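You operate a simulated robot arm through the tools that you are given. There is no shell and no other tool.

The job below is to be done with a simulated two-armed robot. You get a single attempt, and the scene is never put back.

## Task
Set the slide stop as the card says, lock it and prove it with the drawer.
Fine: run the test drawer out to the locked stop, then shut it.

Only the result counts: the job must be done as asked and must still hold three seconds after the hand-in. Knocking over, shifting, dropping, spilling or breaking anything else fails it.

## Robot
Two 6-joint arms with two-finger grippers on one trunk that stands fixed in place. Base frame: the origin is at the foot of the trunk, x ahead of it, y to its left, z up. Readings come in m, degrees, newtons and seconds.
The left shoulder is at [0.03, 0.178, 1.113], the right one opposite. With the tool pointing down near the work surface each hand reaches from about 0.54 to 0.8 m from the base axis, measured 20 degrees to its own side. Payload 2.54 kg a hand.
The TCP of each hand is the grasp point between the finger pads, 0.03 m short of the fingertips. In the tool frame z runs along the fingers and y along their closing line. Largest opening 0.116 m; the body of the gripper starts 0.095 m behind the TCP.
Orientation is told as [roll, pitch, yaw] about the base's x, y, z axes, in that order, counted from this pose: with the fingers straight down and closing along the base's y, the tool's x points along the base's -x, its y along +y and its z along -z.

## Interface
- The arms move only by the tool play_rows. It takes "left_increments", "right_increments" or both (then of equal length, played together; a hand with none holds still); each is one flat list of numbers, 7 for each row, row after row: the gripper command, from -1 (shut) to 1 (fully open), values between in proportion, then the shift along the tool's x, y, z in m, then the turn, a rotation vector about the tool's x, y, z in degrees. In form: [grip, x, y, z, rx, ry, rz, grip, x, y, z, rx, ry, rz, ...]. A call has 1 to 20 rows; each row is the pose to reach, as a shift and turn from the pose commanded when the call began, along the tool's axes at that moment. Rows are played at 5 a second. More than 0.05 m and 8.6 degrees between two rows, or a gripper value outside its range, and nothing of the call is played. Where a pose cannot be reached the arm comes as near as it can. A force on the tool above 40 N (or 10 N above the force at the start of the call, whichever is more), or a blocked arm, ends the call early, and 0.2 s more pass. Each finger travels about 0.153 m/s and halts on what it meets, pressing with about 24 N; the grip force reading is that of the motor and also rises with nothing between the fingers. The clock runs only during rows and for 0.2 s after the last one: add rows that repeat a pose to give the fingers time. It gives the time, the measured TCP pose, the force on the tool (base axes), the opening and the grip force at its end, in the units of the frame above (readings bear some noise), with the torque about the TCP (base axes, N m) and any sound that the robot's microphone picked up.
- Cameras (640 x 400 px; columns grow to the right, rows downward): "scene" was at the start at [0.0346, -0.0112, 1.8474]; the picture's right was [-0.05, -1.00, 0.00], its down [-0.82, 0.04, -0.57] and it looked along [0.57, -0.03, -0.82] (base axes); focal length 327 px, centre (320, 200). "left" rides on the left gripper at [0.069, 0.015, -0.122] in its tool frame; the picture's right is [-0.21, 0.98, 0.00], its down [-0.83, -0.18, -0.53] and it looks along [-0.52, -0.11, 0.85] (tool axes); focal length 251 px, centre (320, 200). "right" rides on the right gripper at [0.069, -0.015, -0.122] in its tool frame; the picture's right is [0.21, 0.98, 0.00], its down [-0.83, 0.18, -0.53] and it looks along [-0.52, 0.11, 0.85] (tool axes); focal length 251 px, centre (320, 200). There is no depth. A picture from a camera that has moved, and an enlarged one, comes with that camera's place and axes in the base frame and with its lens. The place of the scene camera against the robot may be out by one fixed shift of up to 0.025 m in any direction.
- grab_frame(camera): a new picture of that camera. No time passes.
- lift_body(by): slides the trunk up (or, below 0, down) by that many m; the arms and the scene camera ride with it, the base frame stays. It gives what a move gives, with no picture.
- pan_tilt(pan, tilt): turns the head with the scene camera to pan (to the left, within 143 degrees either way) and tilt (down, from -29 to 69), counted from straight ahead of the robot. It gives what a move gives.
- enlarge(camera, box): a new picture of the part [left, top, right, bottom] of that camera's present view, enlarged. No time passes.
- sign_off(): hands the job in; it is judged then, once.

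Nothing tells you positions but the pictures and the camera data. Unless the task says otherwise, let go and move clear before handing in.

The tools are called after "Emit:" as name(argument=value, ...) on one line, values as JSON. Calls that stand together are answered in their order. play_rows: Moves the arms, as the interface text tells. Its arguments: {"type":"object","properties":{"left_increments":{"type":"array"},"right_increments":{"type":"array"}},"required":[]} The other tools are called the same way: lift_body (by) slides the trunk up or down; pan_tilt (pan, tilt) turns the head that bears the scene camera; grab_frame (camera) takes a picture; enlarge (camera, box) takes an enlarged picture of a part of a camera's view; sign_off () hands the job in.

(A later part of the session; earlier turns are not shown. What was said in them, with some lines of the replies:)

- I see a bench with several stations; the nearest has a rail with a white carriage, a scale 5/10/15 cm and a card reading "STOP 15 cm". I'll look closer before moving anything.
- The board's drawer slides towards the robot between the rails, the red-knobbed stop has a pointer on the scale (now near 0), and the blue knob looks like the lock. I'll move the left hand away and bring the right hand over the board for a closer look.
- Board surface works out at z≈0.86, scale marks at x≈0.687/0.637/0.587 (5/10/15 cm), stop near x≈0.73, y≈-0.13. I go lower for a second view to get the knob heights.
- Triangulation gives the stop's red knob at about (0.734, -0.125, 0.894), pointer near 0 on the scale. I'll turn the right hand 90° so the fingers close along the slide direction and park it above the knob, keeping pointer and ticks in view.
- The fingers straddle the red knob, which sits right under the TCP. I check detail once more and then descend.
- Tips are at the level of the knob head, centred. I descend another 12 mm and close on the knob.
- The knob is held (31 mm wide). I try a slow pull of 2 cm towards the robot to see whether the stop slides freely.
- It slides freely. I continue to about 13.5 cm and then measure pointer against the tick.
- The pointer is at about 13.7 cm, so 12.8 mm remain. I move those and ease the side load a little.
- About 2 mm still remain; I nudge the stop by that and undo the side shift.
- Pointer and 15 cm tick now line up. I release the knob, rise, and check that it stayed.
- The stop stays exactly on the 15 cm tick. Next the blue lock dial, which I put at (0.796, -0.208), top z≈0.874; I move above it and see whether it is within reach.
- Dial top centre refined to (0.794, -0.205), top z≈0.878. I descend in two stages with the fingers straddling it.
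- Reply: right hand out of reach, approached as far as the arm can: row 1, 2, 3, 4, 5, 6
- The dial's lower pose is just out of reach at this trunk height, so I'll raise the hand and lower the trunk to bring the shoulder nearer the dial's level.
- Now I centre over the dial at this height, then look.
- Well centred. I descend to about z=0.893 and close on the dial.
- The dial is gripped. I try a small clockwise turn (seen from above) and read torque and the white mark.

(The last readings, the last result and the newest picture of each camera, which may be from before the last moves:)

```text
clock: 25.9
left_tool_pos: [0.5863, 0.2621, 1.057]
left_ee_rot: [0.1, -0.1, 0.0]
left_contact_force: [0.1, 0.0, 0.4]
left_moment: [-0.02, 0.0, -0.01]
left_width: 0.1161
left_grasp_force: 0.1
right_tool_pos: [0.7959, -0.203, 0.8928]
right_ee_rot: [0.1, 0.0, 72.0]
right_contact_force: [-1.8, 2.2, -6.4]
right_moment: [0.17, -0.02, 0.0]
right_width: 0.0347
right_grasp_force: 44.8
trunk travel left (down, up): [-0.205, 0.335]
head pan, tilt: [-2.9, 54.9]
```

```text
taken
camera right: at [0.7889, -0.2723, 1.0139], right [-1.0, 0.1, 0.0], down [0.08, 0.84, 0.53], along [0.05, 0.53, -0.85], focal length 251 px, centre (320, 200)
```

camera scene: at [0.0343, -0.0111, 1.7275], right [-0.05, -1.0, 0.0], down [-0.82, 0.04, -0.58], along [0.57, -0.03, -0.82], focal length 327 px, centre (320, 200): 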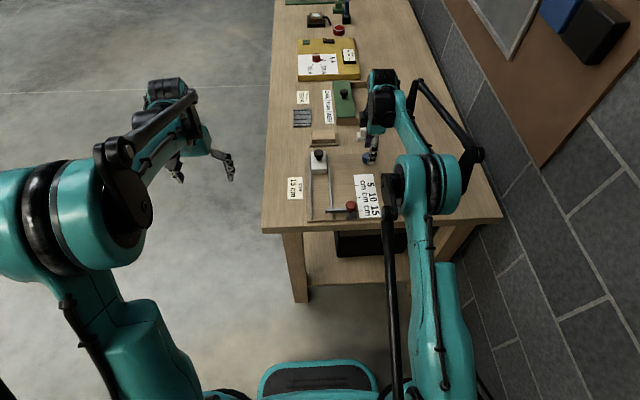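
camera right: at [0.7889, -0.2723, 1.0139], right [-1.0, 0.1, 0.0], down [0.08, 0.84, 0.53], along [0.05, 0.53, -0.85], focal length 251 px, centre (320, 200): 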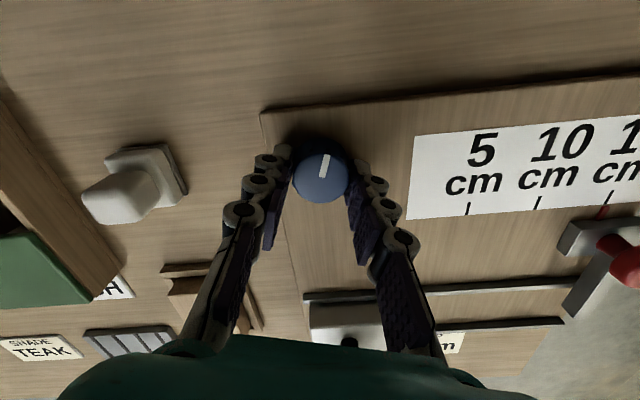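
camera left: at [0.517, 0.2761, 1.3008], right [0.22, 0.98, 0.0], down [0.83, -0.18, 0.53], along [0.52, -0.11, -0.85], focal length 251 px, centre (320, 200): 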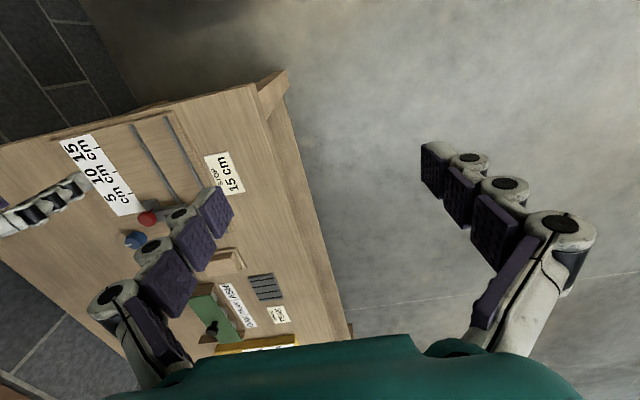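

It turns freely with the hand. I carry on clockwise to about 90° in total, watching torque and sound.

Emit:
play_rows(right_increments=[-0.8, 0, 0, 0, 0, 0, 6, -0.8, 0, 0, 0, 0, 0, 12, -0.8, 0, 0, 0, 0, 0, 18, -0.8, 0, 0, 0, 0, 0, 24, -0.8, 0, 0, 0, 0, 0, 30, -0.8, 0, 0, 0, 0, 0, 36, -0.8, 0, 0, 0, 0, 0, 42, -0.8, 0, 0, 0, 0, 0, 48, -0.8, 0, 0, 0, 0, 0, 54, -0.8, 0, 0, 0, 0, 0, 60, -0.8, 0, 0, 0, 0, 0, 66, -0.8, 0, 0, 0, 0, 0, 72, -0.8, 0, 0, 0, 0, 0, 72])

Emit:
grab_frame(camera="right")

```text
clock: 28.7
left_tool_pos: [0.5877, 0.2614, 1.0562]
left_ee_rot: [0.0, 0.1, 0.0]
left_contact_force: [0.5, -0.7, 0.1]
left_moment: [-0.02, -0.03, -0.01]
left_width: 0.1162
left_grasp_force: 0.0
right_tool_pos: [0.7979, -0.2046, 0.8922]
right_ee_rot: [0.0, 0.0, -0.2]
right_contact_force: [17.6, -14.5, 2.0]
right_moment: [-0.49, -0.79, 0.11]
right_width: 0.0346
right_grasp_force: 45.3
trunk travel left (down, up): [-0.205, 0.335]
head pan, tilt: [-2.9, 54.9]
```

```text
taken
camera right: at [0.7282, -0.2191, 1.014], right [-0.21, 0.98, 0.0], down [0.83, 0.18, 0.53], along [0.52, 0.11, -0.85], focal length 251 px, centre (320, 200)
```

right: 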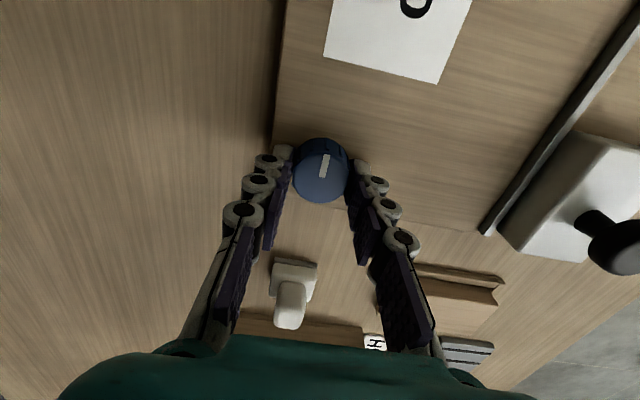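

The dial has followed for 90°, no end stop yet and no click. I relieve the side load and try a little further to feel for a stop.

Emit:
play_rows(right_increments=[-0.8, -0.002, -0.0015, 0, 0, 0, 0, -0.8, -0.002, -0.0015, 0, 0, 0, 4, -0.8, -0.002, -0.0015, 0, 0, 0, 8, -0.8, -0.002, -0.0015, 0, 0, 0, 12, -0.8, -0.002, -0.0015, 0, 0, 0, 12])

Emit:
enlarge(camera="right", box=[220, 90, 420, 220])

```text
clock: 29.9
left_tool_pos: [0.5862, 0.2606, 1.0573]
left_ee_rot: [0.1, 0.0, 0.0]
left_contact_force: [0.0, -0.3, -0.9]
left_moment: [0.03, 0.0, 0.01]
left_width: 0.116
left_grasp_force: 0.1
right_tool_pos: [0.7981, -0.2069, 0.8944]
right_ee_rot: [0.0, 0.0, -12.1]
right_contact_force: [-1.0, -10.5, -4.2]
right_moment: [-0.3, -0.03, 0.67]
right_width: 0.0339
right_grasp_force: 45.5
trunk travel left (down, up): [-0.205, 0.335]
head pan, tilt: [-2.9, 54.9]
```

```text
3.08 times, centred on (320, 155) of right
camera zoom: at [0.7276, -0.2053, 1.0145], right [-0.01, 1.0, 0.0], down [0.85, 0.0, 0.53], along [0.53, 0.0, -0.85], focal length 774 px, centre (320, 338)
```

zoom: 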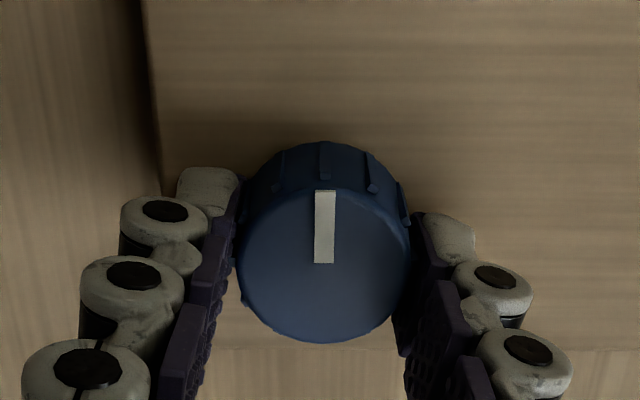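

Torque rose to 0.67 N·m and the dial stayed put with its mark pointing straight at the robot: an end stop after 90°, so it should be locked. I release, rise, and inspect dial and stop.

Emit:
play_rows(right_increments=[-0.4, 0, 0, 0, 0, 0, 0, 0, 0, 0, 0, 0, 0, 0, 0.1, 0, 0, 0, 0, 0, 0, 0.1, 0, 0, -0.02, 0, 0, 0, 0.1, 0, 0, -0.06, 0, 0, 0, 0.1, 0, 0, -0.1, 0, 0, 0, 0.1, 0, 0, -0.1, 0, 0, 0])

Emit:
grab_frame(camera="right")

Emit:
enlarge(camera="scene", box=[260, 120, 420, 230])

```text
clock: 31.5
left_tool_pos: [0.5871, 0.2621, 1.0573]
left_ee_rot: [0.0, 0.0, 0.0]
left_contact_force: [-0.5, 0.1, 0.4]
left_moment: [0.01, -0.01, 0.02]
left_width: 0.116
left_grasp_force: 0.1
right_tool_pos: [0.8012, -0.2096, 0.9938]
right_ee_rot: [0.0, 0.0, -12.0]
right_contact_force: [-0.7, 0.1, 0.0]
right_moment: [-0.01, -0.01, 0.0]
right_width: 0.0637
right_grasp_force: 0.0
trunk travel left (down, up): [-0.205, 0.335]
head pan, tilt: [-2.9, 54.9]
```

```text
taken
camera right: at [0.73, -0.2082, 1.115], right [-0.01, 1.0, 0.0], down [0.85, 0.01, 0.53], along [0.53, 0.0, -0.85], focal length 251 px, centre (320, 200)
```

right: 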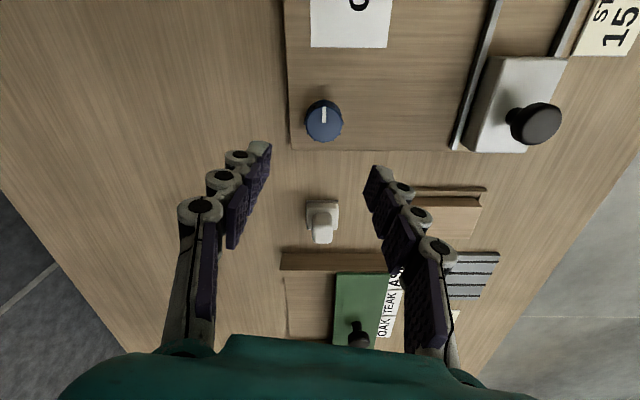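

```text
3.64 times, centred on (340, 175) of scene
camera zoom: at [0.035, -0.0111, 1.7273], right [-0.05, -1.0, 0.0], down [-0.82, 0.04, -0.57], along [0.57, -0.03, -0.82], focal length 1189 px, centre (247, 291)
```

zoom: 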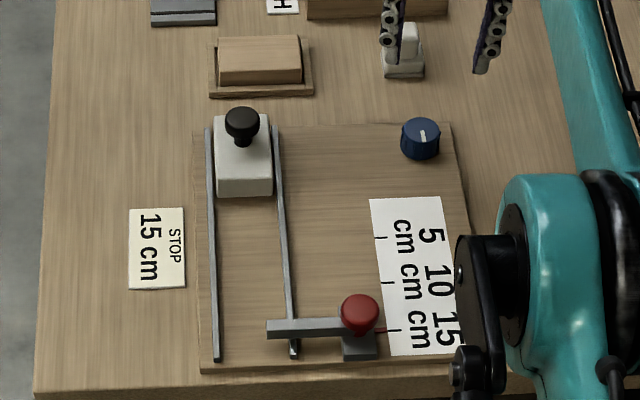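

The mark now points to the robot and the stop sits at 15 cm. The drawer's black knob triangulates to (0.783, -0.038, 0.914); I move above it, again turned so the fingers close along the slide direction.

Emit:
play_rows(right_increments=[0, 0.0045, 0.0137, 0.001, 0, 0, -8.5, 0, 0.0089, 0.0274, 0.002, 0, 0, -17, 0, 0.0134, 0.0411, 0.003, 0, 0, -25.5, 0, 0.0178, 0.0548, 0.004, 0, 0, -34, 0, 0.0223, 0.0685, 0.005, 0, 0, -42.5, 0, 0.0267, 0.0823, 0.006, 0, 0, -51, 0, 0.0312, 0.096, 0.007, 0, 0, -59.5, 0, 0.0356, 0.1097, 0.008, 0, 0, -68, 0, 0.0401, 0.1234, 0.009, 0, 0, -76.5, 0, 0.0445, 0.1371, 0.009, 0, 0, -85, 0, 0.049, 0.1508, 0.009, 0, 0, -93.5, 0, 0.0534, 0.1645, 0.009, 0, 0, -102, 0, 0.0534, 0.1645, 0.009, 0, 0, -102])

Emit:
grab_frame(camera="right")

```text
clock: 34.3
left_tool_pos: [0.5865, 0.2621, 1.0565]
left_ee_rot: [-0.1, 0.0, 0.0]
left_contact_force: [-1.2, 0.8, -0.3]
left_moment: [0.07, -0.02, 0.0]
left_width: 0.1161
left_grasp_force: 0.0
right_tool_pos: [0.7808, -0.0306, 0.9841]
right_ee_rot: [0.1, 0.0, 90.0]
right_contact_force: [0.3, 0.6, 1.3]
right_moment: [0.01, 0.0, 0.01]
right_width: 0.058
right_grasp_force: 0.1
trunk travel left (down, up): [-0.205, 0.335]
head pan, tilt: [-2.9, 54.9]
```

```text
taken
camera right: at [0.7949, -0.0991, 1.1048], right [-0.98, -0.22, 0.0], down [-0.18, 0.83, 0.53], along [-0.12, 0.52, -0.85], focal length 251 px, centre (320, 200)
```

right: 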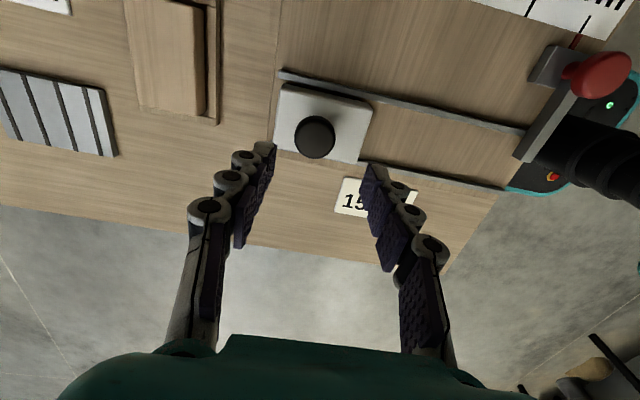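

Knob is at (0.785, -0.037); I correct by a few millimetres, descend and close on it.

Emit:
play_rows(right_increments=[0, 0.0065, -0.004, 0, 0, 0, 0, 0, 0.0065, -0.004, 0.02, 0, 0, 0, 0, 0.0065, -0.004, 0.04, 0, 0, 0, 0, 0.0065, -0.004, 0.047, 0, 0, 0, 0, 0.0065, -0.004, 0.051, 0, 0, 0, 0, 0.0065, -0.004, 0.051, 0, 0, 0])

Emit:
grab_frame(camera="right")

Emit:
enlarge(camera="right", box=[220, 90, 420, 220])

```text
clock: 35.7
left_tool_pos: [0.5857, 0.2613, 1.0572]
left_ee_rot: [0.0, 0.1, 0.0]
left_contact_force: [-0.4, -0.2, 1.1]
left_moment: [0.0, 0.01, 0.02]
left_width: 0.116
left_grasp_force: 0.1
right_tool_pos: [0.7818, -0.0385, 0.9346]
right_ee_rot: [0.0, 0.0, 90.0]
right_contact_force: [-0.6, 0.8, 0.7]
right_moment: [0.0, -0.02, 0.0]
right_width: 0.0582
right_grasp_force: 0.1
trunk travel left (down, up): [-0.205, 0.335]
head pan, tilt: [-2.9, 54.9]
```

```text
taken
camera right: at [0.7977, -0.1064, 1.0546], right [-0.98, -0.21, 0.0], down [-0.18, 0.83, 0.53], along [-0.11, 0.52, -0.85], focal length 251 px, centre (320, 200)
```

right: 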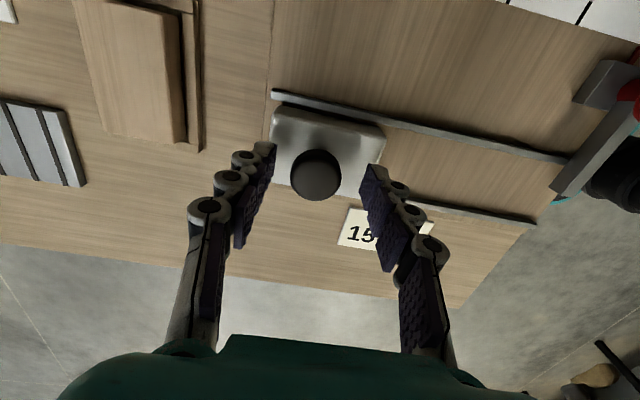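

```text
3.08 times, centred on (320, 155) of right
camera zoom: at [0.7977, -0.1064, 1.0546], right [-0.98, -0.21, 0.0], down [-0.18, 0.83, 0.53], along [-0.11, 0.52, -0.85], focal length 774 px, centre (320, 338)
```

zoom: 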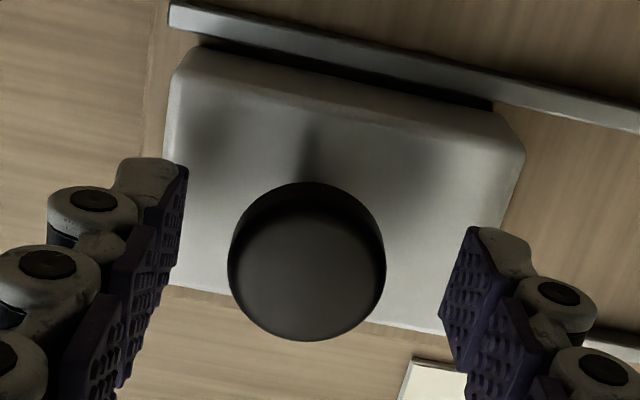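

Tips are level with the knob head. I close on it.

Emit:
play_rows(right_increments=[0, -0.001, -0.003, 0.002, 0, 0, 0, -0.3, -0.001, -0.003, 0.002, 0, 0, 0, -0.6, -0.001, -0.003, 0.002, 0, 0, 0, -0.8, -0.001, -0.003, 0.002, 0, 0, 0, -0.8, -0.001, -0.003, 0.002, 0, 0, 0])

Emit:
grab_frame(camera="right")

```text
clock: 36.9
left_tool_pos: [0.5863, 0.2624, 1.057]
left_ee_rot: [0.0, 0.0, 0.0]
left_contact_force: [0.4, 0.2, 0.0]
left_moment: [-0.01, 0.01, 0.01]
left_width: 0.1161
left_grasp_force: 0.0
right_tool_pos: [0.7856, -0.0365, 0.9315]
right_ee_rot: [0.0, 0.0, 90.0]
right_contact_force: [-7.7, 0.3, -3.9]
right_moment: [-0.08, 0.24, -0.01]
right_width: 0.0307
right_grasp_force: 45.0
trunk travel left (down, up): [-0.205, 0.335]
head pan, tilt: [-2.9, 54.9]
```

```text
taken
camera right: at [0.8003, -0.1054, 1.0522], right [-0.98, -0.21, 0.0], down [-0.18, 0.83, 0.53], along [-0.12, 0.52, -0.85], focal length 251 px, centre (320, 200)
```

right: 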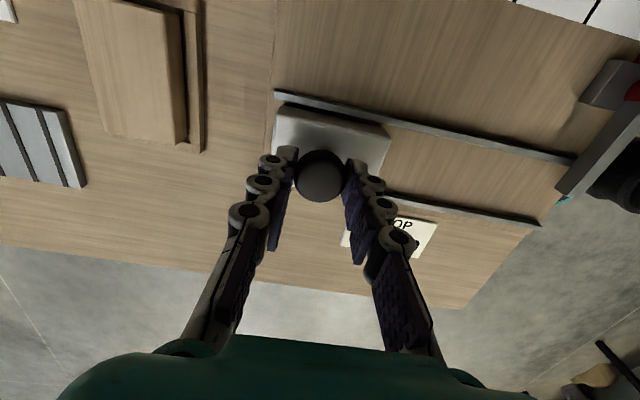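

Held. I pull the drawer out 12 cm first, then look before the final gentle approach to the stop.

Emit:
play_rows(right_increments=[-0.8, 0, 0.01, 0, 0, 0, 0, -0.8, 0, 0.02, 0, 0, 0, 0, -0.8, 0, 0.03, 0, 0, 0, 0, -0.8, 0, 0.04, 0, 0, 0, 0, -0.8, 0, 0.05, 0, 0, 0, 0, -0.8, 0, 0.06, 0, 0, 0, 0, -0.8, 0, 0.07, 0, 0, 0, 0, -0.8, 0, 0.08, 0, 0, 0, 0, -0.8, 0, 0.09, 0, 0, 0, 0, -0.8, 0, 0.1, 0, 0, 0, 0, -0.8, 0, 0.11, 0, 0, 0, 0, -0.8, 0, 0.12, 0, 0, 0, 0, -0.8, 0, 0.12, 0, 0, 0, 0])

Emit:
grab_frame(camera="right")

Emit:
enlarge(camera="scene", box=[260, 120, 420, 230])

```text
clock: 39.7
left_tool_pos: [0.5865, 0.2623, 1.0574]
left_ee_rot: [0.0, 0.1, 0.0]
left_contact_force: [0.0, -0.7, -0.1]
left_moment: [0.02, -0.02, -0.01]
left_width: 0.116
left_grasp_force: 0.1
right_tool_pos: [0.6651, -0.0381, 0.9307]
right_ee_rot: [0.1, 0.0, 90.0]
right_contact_force: [-1.1, 9.3, -10.6]
right_moment: [0.45, -0.03, -0.06]
right_width: 0.0307
right_grasp_force: 45.2
trunk travel left (down, up): [-0.205, 0.335]
head pan, tilt: [-2.9, 54.9]
```

```text
taken
camera right: at [0.6806, -0.1054, 1.0522], right [-0.98, -0.21, 0.0], down [-0.18, 0.83, 0.53], along [-0.12, 0.52, -0.85], focal length 251 px, centre (320, 200)
```

right: 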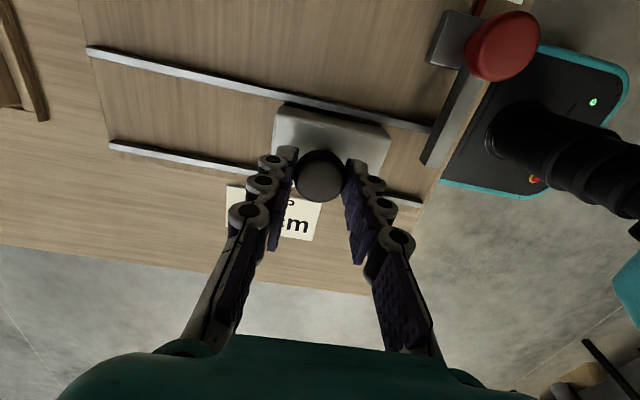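

```text
3.64 times, centred on (340, 175) of scene
camera zoom: at [0.0358, -0.0097, 1.7273], right [-0.05, -1.0, 0.0], down [-0.82, 0.04, -0.57], along [0.57, -0.03, -0.82], focal length 1189 px, centre (247, 291)
```

zoom: 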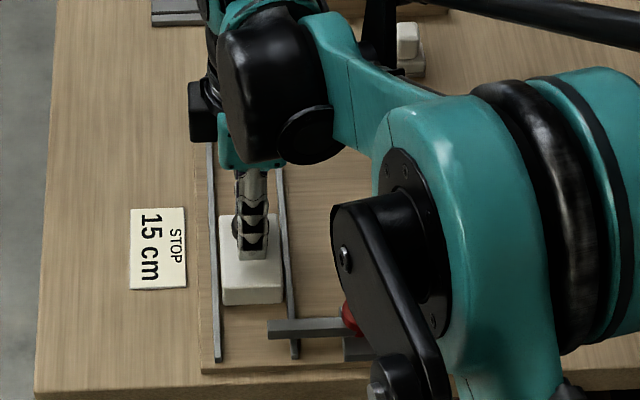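

Emit:
grab_frame(camera="left")

Emit:
grab_frame(camera="scene")

```text
taken
camera left: at [0.5192, 0.2775, 1.1794], right [0.21, 0.98, 0.0], down [0.83, -0.18, 0.53], along [0.52, -0.12, -0.85], focal length 251 px, centre (320, 200)
```

left: 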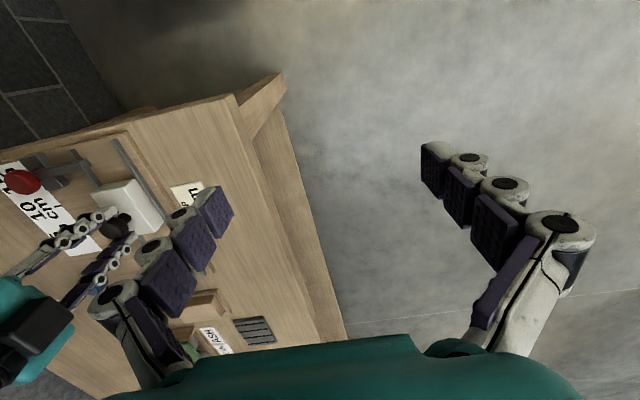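

```text
taken
camera scene: at [0.0358, -0.0097, 1.7273], right [-0.05, -1.0, 0.0], down [-0.82, 0.04, -0.57], along [0.57, -0.03, -0.82], focal length 327 px, centre (320, 200)
```

scene: 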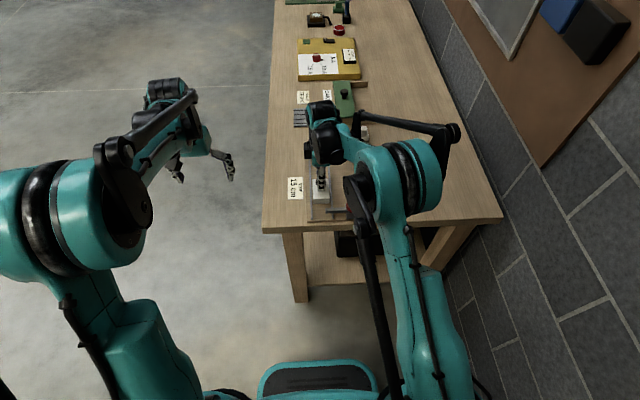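

Clear of the red knob. I go on: 2 cm more, then small steps until contact with the stop arm.

Emit:
play_rows(right_increments=[-0.8, -0.0005, 0.006, 0.0008, 0, 0, 0, -0.8, -0.0005, 0.012, 0.0008, 0, 0, 0, -0.8, -0.0005, 0.018, 0.0008, 0, 0, 0, -0.8, -0.0005, 0.022, 0.0008, 0, 0, 0, -0.8, -0.0005, 0.022, 0.0008, 0, 0, 0])

Emit:
grab_frame(camera="right")

Emit:
enlarge(camera="right", box=[340, 0, 480, 140])

```text
clock: 40.9
left_tool_pos: [0.5868, 0.2626, 1.0571]
left_ee_rot: [0.0, 0.0, 0.0]
left_contact_force: [1.0, 0.8, -0.3]
left_moment: [0.03, 0.04, -0.01]
left_width: 0.1159
left_grasp_force: 0.1
right_tool_pos: [0.6446, -0.0381, 0.9314]
right_ee_rot: [-0.1, 0.1, 90.1]
right_contact_force: [0.2, 7.1, -6.2]
right_moment: [0.11, -0.1, -0.03]
right_width: 0.0305
right_grasp_force: 44.7
trunk travel left (down, up): [-0.205, 0.335]
head pan, tilt: [-2.9, 54.9]
```

```text
taken
camera right: at [0.6594, -0.1053, 1.0523], right [-0.98, -0.21, 0.0], down [-0.18, 0.83, 0.53], along [-0.11, 0.52, -0.85], focal length 251 px, centre (320, 200)
```

right: 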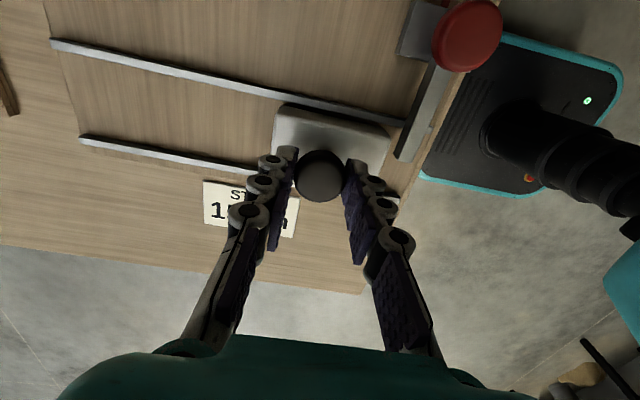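

```text
2.86 times, centred on (410, 70) of right
camera zoom: at [0.6594, -0.1053, 1.0523], right [-0.98, -0.21, 0.0], down [-0.18, 0.83, 0.53], along [-0.11, 0.52, -0.85], focal length 718 px, centre (63, 571)
```

zoom: 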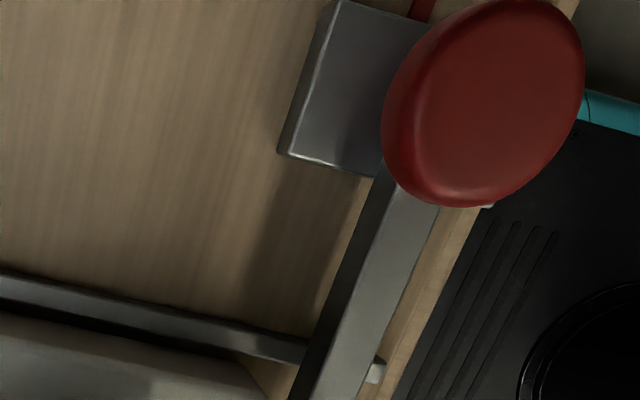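

Emit:
play_rows(right_increments=[-0.8, 0, 0.002, 0, 0, 0, 0, -0.8, 0, 0.004, 0, 0, 0, 0, -0.8, 0, 0.006, 0, 0, 0, 0, -0.8, 0, 0.006, 0, 0, 0, 0])

Emit:
enlarge(camera="right", box=[300, 40, 440, 180])

```text
clock: 41.9
left_tool_pos: [0.5863, 0.2612, 1.0566]
left_ee_rot: [0.0, 0.0, 0.0]
left_contact_force: [0.1, 0.2, -0.3]
left_moment: [0.01, -0.01, -0.01]
left_width: 0.1159
left_grasp_force: 0.0
right_tool_pos: [0.6376, -0.0381, 0.932]
right_ee_rot: [0.0, 0.1, 89.9]
right_contact_force: [0.6, 0.6, -2.2]
right_moment: [-0.14, -0.03, 0.01]
right_width: 0.0308
right_grasp_force: 45.3
trunk travel left (down, up): [-0.205, 0.335]
head pan, tilt: [-2.9, 54.9]
```

```text
2.86 times, centred on (370, 110) of right
camera zoom: at [0.6528, -0.1053, 1.0523], right [-0.98, -0.21, 0.0], down [-0.18, 0.83, 0.53], along [-0.11, 0.52, -0.85], focal length 718 px, centre (177, 457)
```

zoom: 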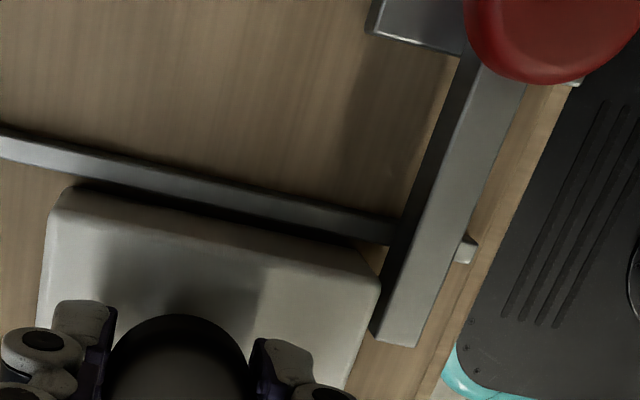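

Nearly touching. One millimetre at a time until the reading shows contact.

Emit:
play_rows(right_increments=[-0.8, 0, 0.001, 0, 0, 0, 0, -0.8, 0, 0.002, 0, 0, 0, 0, -0.8, 0, 0.003, 0, 0, 0, 0, -0.8, 0, 0.003, 0, 0, 0, 0])

Emit:
enlarge(camera="right", box=[300, 40, 440, 180])

```text
clock: 42.9
left_tool_pos: [0.5865, 0.2624, 1.0572]
left_ee_rot: [-0.1, 0.0, 0.1]
left_contact_force: [-0.2, 0.4, 0.1]
left_moment: [-0.01, -0.02, -0.01]
left_width: 0.1161
left_grasp_force: 0.0
right_tool_pos: [0.6345, -0.0365, 0.9315]
right_ee_rot: [0.0, 0.0, 90.1]
right_contact_force: [0.1, 2.9, 3.5]
right_moment: [-0.27, 0.0, -0.02]
right_width: 0.0308
right_grasp_force: 45.5
trunk travel left (down, up): [-0.205, 0.335]
head pan, tilt: [-2.9, 54.9]
```

```text
2.86 times, centred on (370, 110) of right
camera zoom: at [0.6496, -0.1054, 1.0522], right [-0.98, -0.21, 0.0], down [-0.18, 0.83, 0.53], along [-0.11, 0.52, -0.85], focal length 718 px, centre (177, 457)
```

zoom: 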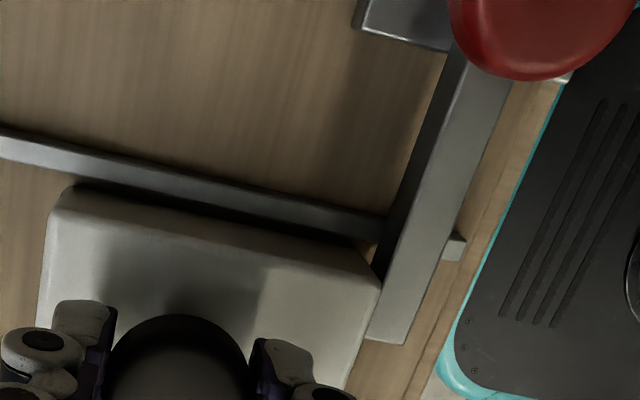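

Emit:
play_rows(right_increments=[-0.8, 0, 0.001, 0, 0, 0, 0, -0.8, 0, 0.002, 0, 0, 0, 0, -0.8, 0, 0.003, 0, 0, 0, 0, -0.8, 0, 0.003, 0, 0, 0, 0])

Emit:
enlarge(camera="right", box=[300, 40, 440, 180])

```text
clock: 43.9
left_tool_pos: [0.5866, 0.262, 1.0575]
left_ee_rot: [0.0, 0.0, 0.0]
left_contact_force: [-0.2, -0.5, -0.5]
left_moment: [0.0, 0.04, 0.03]
left_width: 0.1161
left_grasp_force: 0.1
right_tool_pos: [0.6339, -0.0365, 0.9307]
right_ee_rot: [-0.1, 0.1, 89.9]
right_contact_force: [22.4, -0.4, 23.5]
right_moment: [0.16, -0.64, -0.03]
right_width: 0.0306
right_grasp_force: 45.1
trunk travel left (down, up): [-0.205, 0.335]
head pan, tilt: [-2.9, 54.9]
```

```text
2.86 times, centred on (370, 110) of right
camera zoom: at [0.6484, -0.1054, 1.0522], right [-0.98, -0.21, 0.0], down [-0.18, 0.83, 0.53], along [-0.11, 0.52, -0.85], focal length 718 px, centre (177, 457)
```

zoom: 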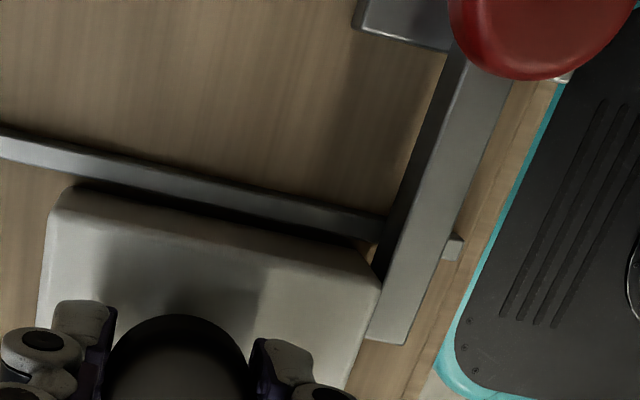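

Contact: 22 N against the stop and the drawer no longer advances. I back off slightly and check that the stop's pointer held.

Emit:
play_rows(right_increments=[-0.8, 0, -0.005, 0, 0, 0, 0, -0.8, 0, -0.012, 0, 0, 0, 0, -0.8, 0, -0.012, 0, 0, 0, 0])

Emit:
grab_frame(camera="right")

Emit:
enlarge(camera="right", box=[340, 0, 480, 140])

Emit:
enlarge(camera="left", box=[0, 120, 160, 260])

```text
clock: 44.7
left_tool_pos: [0.586, 0.2618, 1.0583]
left_ee_rot: [0.0, -0.1, 0.0]
left_contact_force: [-0.5, -0.2, -0.1]
left_moment: [0.0, 0.02, 0.0]
left_width: 0.1162
left_grasp_force: 0.1
right_tool_pos: [0.6424, -0.0367, 0.9309]
right_ee_rot: [0.0, 0.0, 90.0]
right_contact_force: [-0.9, -2.4, 13.2]
right_moment: [-0.33, 0.36, 0.01]
right_width: 0.0307
right_grasp_force: 45.4
trunk travel left (down, up): [-0.205, 0.335]
head pan, tilt: [-2.9, 54.9]
```

```text
taken
camera right: at [0.6575, -0.1054, 1.0521], right [-0.98, -0.21, 0.0], down [-0.18, 0.83, 0.53], along [-0.11, 0.52, -0.85], focal length 251 px, centre (320, 200)
```

right: 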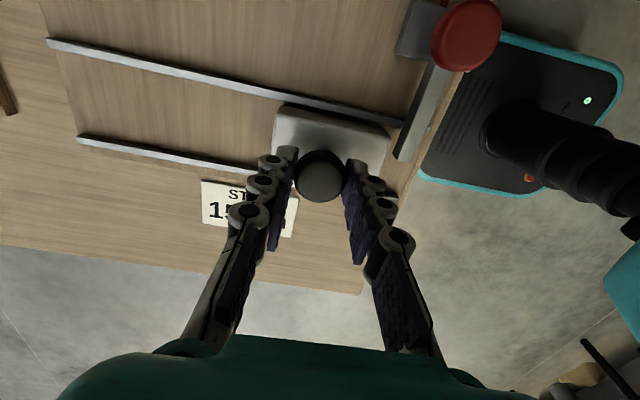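

```text
2.86 times, centred on (410, 70) of right
camera zoom: at [0.6575, -0.1054, 1.0521], right [-0.98, -0.21, 0.0], down [-0.18, 0.83, 0.53], along [-0.11, 0.52, -0.85], focal length 718 px, centre (63, 571)
```

zoom: 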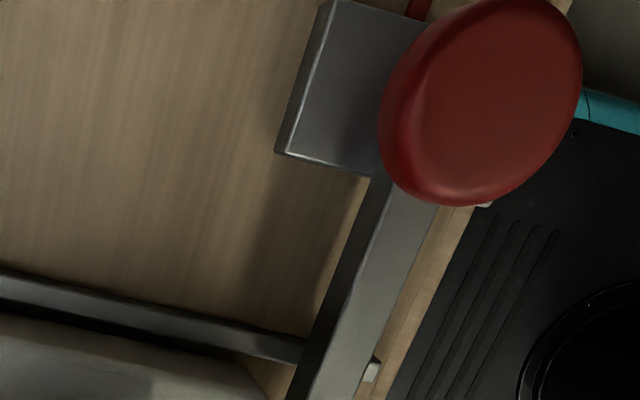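

```text
2.86 times, centred on (80, 190) of left
camera zoom: at [0.5172, 0.2762, 1.1806], right [0.21, 0.98, 0.0], down [0.83, -0.18, 0.53], along [0.52, -0.11, -0.85], focal length 718 px, centre (1006, 229)
```

zoom: 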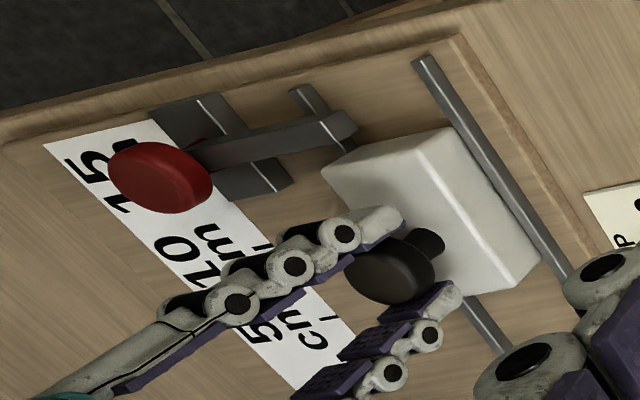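

The stop held. Now I push the drawer shut: most of the way first, then gently to its closed end.

Emit:
play_rows(right_increments=[-0.8, 0, -0.01, -0.0007, 0, 0, 0, -0.8, 0, -0.02, -0.0007, 0, 0, 0, -0.8, 0, -0.03, -0.0007, 0, 0, 0, -0.8, 0, -0.04, -0.0007, 0, 0, 0, -0.8, 0, -0.05, -0.0007, 0, 0, 0, -0.8, 0, -0.06, -0.0007, 0, 0, 0, -0.8, 0, -0.07, -0.0007, 0, 0, 0, -0.8, 0, -0.08, -0.0007, 0, 0, 0, -0.8, 0, -0.09, -0.0007, 0, 0, 0, -0.8, 0, -0.1, -0.0007, 0, 0, 0, -0.8, 0, -0.11, -0.0007, 0, 0, 0, -0.8, 0, -0.12, -0.0007, 0, 0, 0, -0.8, 0, -0.13, -0.0007, 0, 0, 0, -0.8, 0, -0.135, -0.0007, 0, 0, 0, -0.8, 0, -0.137, -0.0007, 0, 0, 0, -0.8, 0, -0.137, -0.0007, 0, 0, 0])

Emit:
grab_frame(camera="right")

```text
clock: 48.1
left_tool_pos: [0.5869, 0.262, 1.0571]
left_ee_rot: [0.0, 0.1, 0.0]
left_contact_force: [-0.1, -0.6, -0.4]
left_moment: [0.04, -0.01, -0.01]
left_width: 0.116
left_grasp_force: 0.2
right_tool_pos: [0.7809, -0.0369, 0.9318]
right_ee_rot: [0.0, 0.1, 89.9]
right_contact_force: [0.2, 2.6, 0.7]
right_moment: [-0.11, 0.1, -0.01]
right_width: 0.0311
right_grasp_force: 44.9
trunk travel left (down, up): [-0.205, 0.335]
head pan, tilt: [-2.9, 54.9]
```

```text
taken
camera right: at [0.7966, -0.1054, 1.052], right [-0.98, -0.21, 0.0], down [-0.18, 0.83, 0.53], along [-0.11, 0.52, -0.85], focal length 251 px, centre (320, 200)
```

right: 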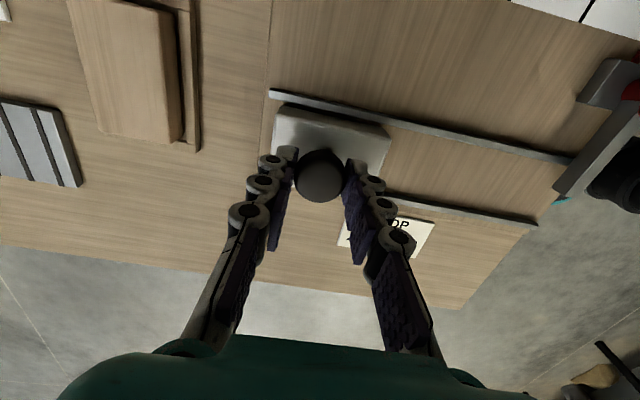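

Emit:
play_rows(right_increments=[-0.8, 0, -0.0015, 0, 0, 0, 0, -0.8, 0, -0.003, 0, 0, 0, 0, -0.8, 0, -0.004, 0, 0, 0, 0, -0.8, 0, -0.004, 0, 0, 0, 0])

```text
clock: 49.1
left_tool_pos: [0.5853, 0.2615, 1.0577]
left_ee_rot: [0.0, 0.0, 0.0]
left_contact_force: [0.1, 0.0, 0.1]
left_moment: [0.01, -0.02, -0.04]
left_width: 0.1159
left_grasp_force: 0.2
right_tool_pos: [0.7849, -0.0377, 0.9323]
right_ee_rot: [0.2, -0.1, 90.0]
right_contact_force: [-14.4, -1.9, -11.8]
right_moment: [-0.16, 0.33, -0.04]
right_width: 0.0305
right_grasp_force: 44.6
trunk travel left (down, up): [-0.205, 0.335]
head pan, tilt: [-2.9, 54.9]
```

14 N against the closed end: the drawer is shut. I release the knob and rise straight up.

Emit:
play_rows(right_increments=[-0.5, 0, 0, 0, 0, 0, 0, -0.2, 0, 0, 0, 0, 0, 0, 0, 0, 0, 0, 0, 0, 0, 0, 0, 0, 0, 0, 0, 0, 0, 0, 0, -0.02, 0, 0, 0, 0, 0, 0, -0.06, 0, 0, 0, 0, 0, 0, -0.1, 0, 0, 0, 0, 0, 0, -0.1, 0, 0, 0])

Emit:
grab_frame(camera="right")

Emit:
enlarge(camera="right", box=[260, 60, 380, 180])

```text
clock: 50.9
left_tool_pos: [0.5868, 0.2615, 1.0572]
left_ee_rot: [0.1, 0.0, 0.0]
left_contact_force: [-0.6, 0.6, 0.0]
left_moment: [-0.03, 0.03, 0.02]
left_width: 0.1162
left_grasp_force: 0.2
right_tool_pos: [0.7877, -0.0367, 1.0318]
right_ee_rot: [-0.1, -0.1, 90.0]
right_contact_force: [0.1, -0.5, -1.1]
right_moment: [0.0, 0.04, 0.01]
right_width: 0.0582
right_grasp_force: 0.0
trunk travel left (down, up): [-0.205, 0.335]
head pan, tilt: [-2.9, 54.9]
```

```text
taken
camera right: at [0.8016, -0.1046, 1.1531], right [-0.98, -0.21, 0.0], down [-0.18, 0.83, 0.53], along [-0.11, 0.52, -0.85], focal length 251 px, centre (320, 200)
```

right: 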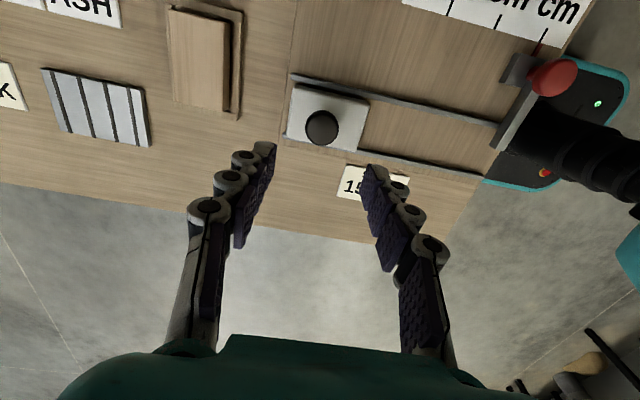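

```text
3.33 times, centred on (320, 120) of right
camera zoom: at [0.8016, -0.1046, 1.1531], right [-0.98, -0.21, 0.0], down [-0.18, 0.83, 0.53], along [-0.11, 0.52, -0.85], focal length 838 px, centre (320, 467)
```

zoom: 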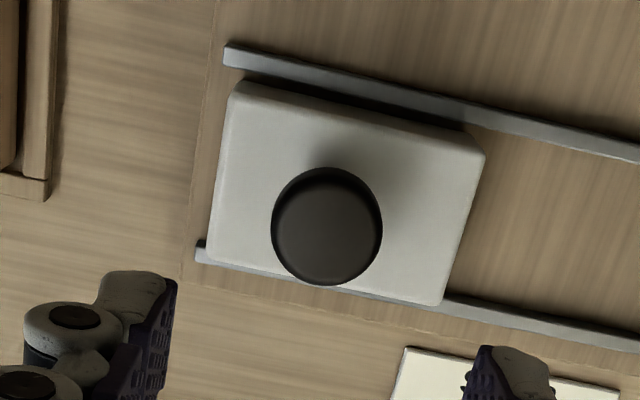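

Drawer is shut at the back. I move the hand over the stop to verify pointer and dial from the same viewpoint as before.

Emit:
play_rows(right_increments=[0, 0.011, 0.025, 0, 0, 0, 0, 0, 0.022, 0.05, 0, 0, 0, 0, 0, 0.033, 0.075, 0, 0, 0, 0, 0, 0.044, 0.1, 0, 0, 0, 0, 0, 0.055, 0.125, 0, 0, 0, 0, 0, 0.066, 0.15, 0, 0, 0, 0, 0, 0.077, 0.175, 0.01, 0, 0, 0, 0, 0.088, 0.2, 0.02, 0, 0, 0, 0, 0.088, 0.2, 0.02, 0, 0, 0])

Emit:
grab_frame(camera="right")

Emit:
enlarge(camera="right", box=[270, 60, 390, 140])

Emit:
grab_frame(camera="scene")

```text
clock: 52.9
left_tool_pos: [0.5879, 0.2628, 1.0574]
left_ee_rot: [0.1, 0.0, 0.0]
left_contact_force: [0.2, 0.5, -0.9]
left_moment: [0.02, 0.01, 0.05]
left_width: 0.1162
left_grasp_force: 0.0
right_tool_pos: [0.5856, -0.1251, 1.0107]
right_ee_rot: [0.1, -0.1, 90.1]
right_contact_force: [-0.4, -0.1, 0.2]
right_moment: [-0.02, 0.0, 0.04]
right_width: 0.0581
right_grasp_force: 0.1
trunk travel left (down, up): [-0.205, 0.335]
head pan, tilt: [-2.9, 54.9]
```

```text
taken
camera right: at [0.6006, -0.1929, 1.1311], right [-0.98, -0.21, 0.0], down [-0.18, 0.83, 0.53], along [-0.11, 0.52, -0.85], focal length 251 px, centre (320, 200)
```

right: 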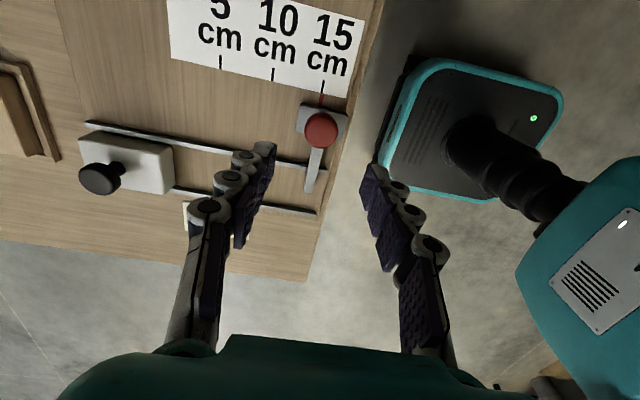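

```text
5.00 times, centred on (330, 100) of right
camera zoom: at [0.6006, -0.1929, 1.1311], right [-0.98, -0.21, 0.0], down [-0.18, 0.83, 0.53], along [-0.11, 0.52, -0.85], focal length 1257 px, centre (270, 700)
```

zoom: 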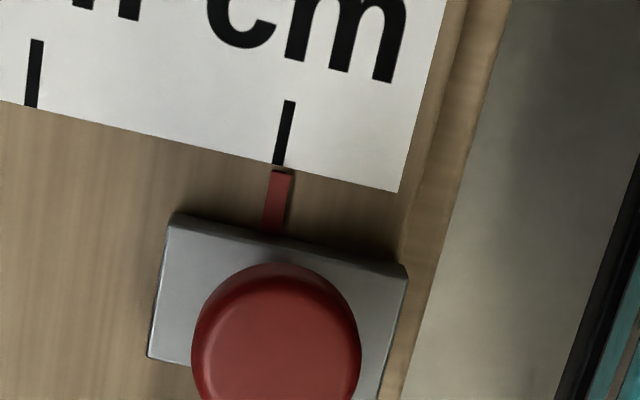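

```text
taken
camera scene: at [0.0353, -0.0106, 1.7274], right [-0.05, -1.0, 0.0], down [-0.82, 0.04, -0.57], along [0.57, -0.03, -0.82], focal length 327 px, centre (320, 200)
```

scene: 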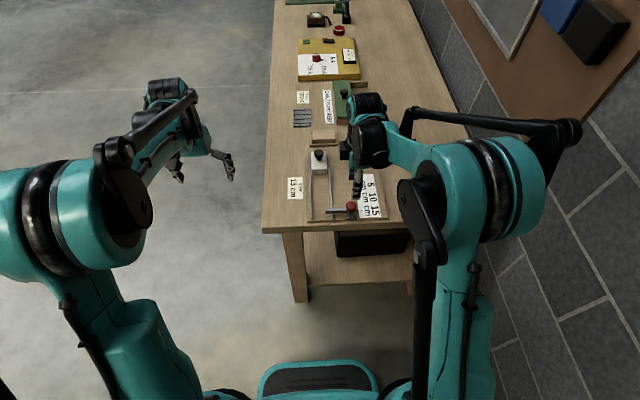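

The pointer still sits on the 15 cm tick (within about half a millimetre). I withdraw the right hand up and to the side, then take a last look at the whole board.

Emit:
play_rows(right_increments=[0, 0, 0, -0.04, 0, 0, 0, 0, 0.02, 0, -0.08, 0, 0, 0, 0, 0.06, 0, -0.1, 0, 0, 0, 0, 0.1, 0, -0.11, 0, 0, 0, 0, 0.14, 0, -0.12, 0, 0, 0, 0, 0.18, 0, -0.12, 0, 0, 0, 0, 0.18, 0, -0.12, 0, 0, 0])

Emit:
grab_frame(camera="scene")

Emit:
enlarge(camera="scene", box=[260, 120, 420, 230])

Emit:
enlarge(camera="scene", box=[320, 140, 400, 220])

```text
clock: 54.5
left_tool_pos: [0.5857, 0.2608, 1.0574]
left_ee_rot: [0.0, 0.0, 0.0]
left_contact_force: [-0.4, 0.0, -0.6]
left_moment: [-0.03, 0.01, -0.01]
left_width: 0.1159
left_grasp_force: 0.1
right_tool_pos: [0.587, -0.3055, 1.1347]
right_ee_rot: [-0.1, 0.0, 90.0]
right_contact_force: [0.1, 0.1, 0.1]
right_moment: [-0.04, -0.02, 0.0]
right_width: 0.0582
right_grasp_force: 0.1
trunk travel left (down, up): [-0.205, 0.335]
head pan, tilt: [-2.9, 54.9]
```

```text
taken
camera scene: at [0.0344, -0.0101, 1.7274], right [-0.05, -1.0, 0.0], down [-0.82, 0.04, -0.58], along [0.57, -0.03, -0.82], focal length 327 px, centre (320, 200)
```

scene: 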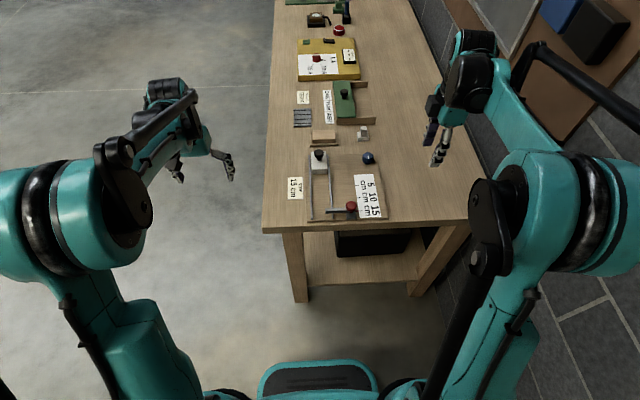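

```text
3.64 times, centred on (340, 175) of scene
camera zoom: at [0.0344, -0.0101, 1.7274], right [-0.05, -1.0, 0.0], down [-0.82, 0.04, -0.58], along [0.57, -0.03, -0.82], focal length 1189 px, centre (247, 291)
```

zoom: 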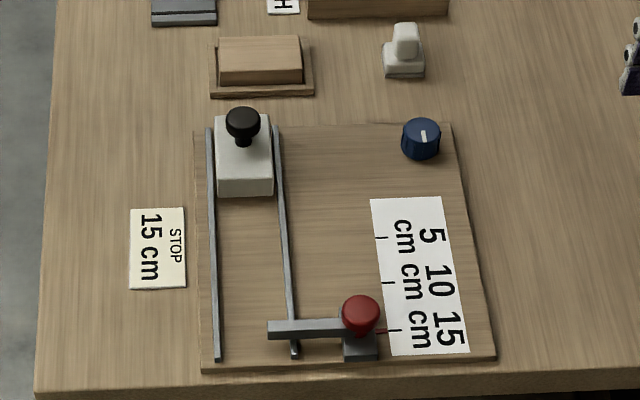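

```text
5.00 times, centred on (360, 180) of scene
camera zoom: at [0.0344, -0.0101, 1.7274], right [-0.05, -1.0, 0.0], down [-0.82, 0.04, -0.58], along [0.57, -0.03, -0.82], focal length 1635 px, centre (120, 300)
```

zoom: 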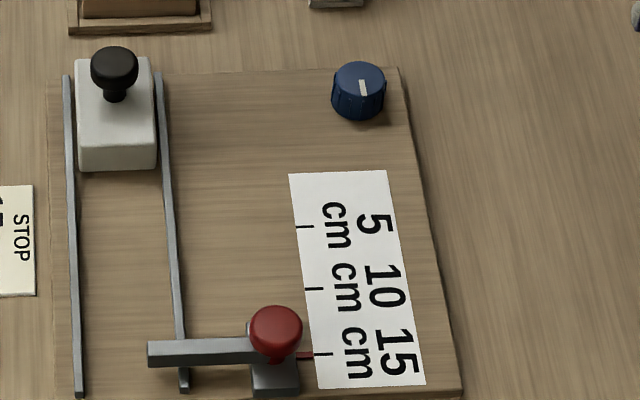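

The stop points at 15 cm and the dial is turned to its locked end. The drawer was run out to the stop and is shut again, everything else is in place, and both hands are clear. I hand in.

Emit:
sign_off()

```text
The job is handed in.
```

The job is handed in: the slide stop is set to 15 cm as the card says, locked, and tested with the drawer. I haven't seen the verdict.

- **Stop:** the pointer lined up with the 15 cm tick. After the drawer test it sat about half a millimetre past it.
- **Lock:** I turned the blue dial 90° clockwise until it hit a firm end stop. Nothing on the board labels it as the lock. I judged it locked because the stop, which had slid freely before, then held against about 22 N.
- **Drawer test:** I ran the drawer out until it pressed on the stop, then pushed it shut until it met its closed end at about 14 N. The last pictures show it shut.

I lowered the trunk 0.12 m to reach the dial and left it there. Both hands are clear of the board, and nothing else near the board looks disturbed in the last pictures.
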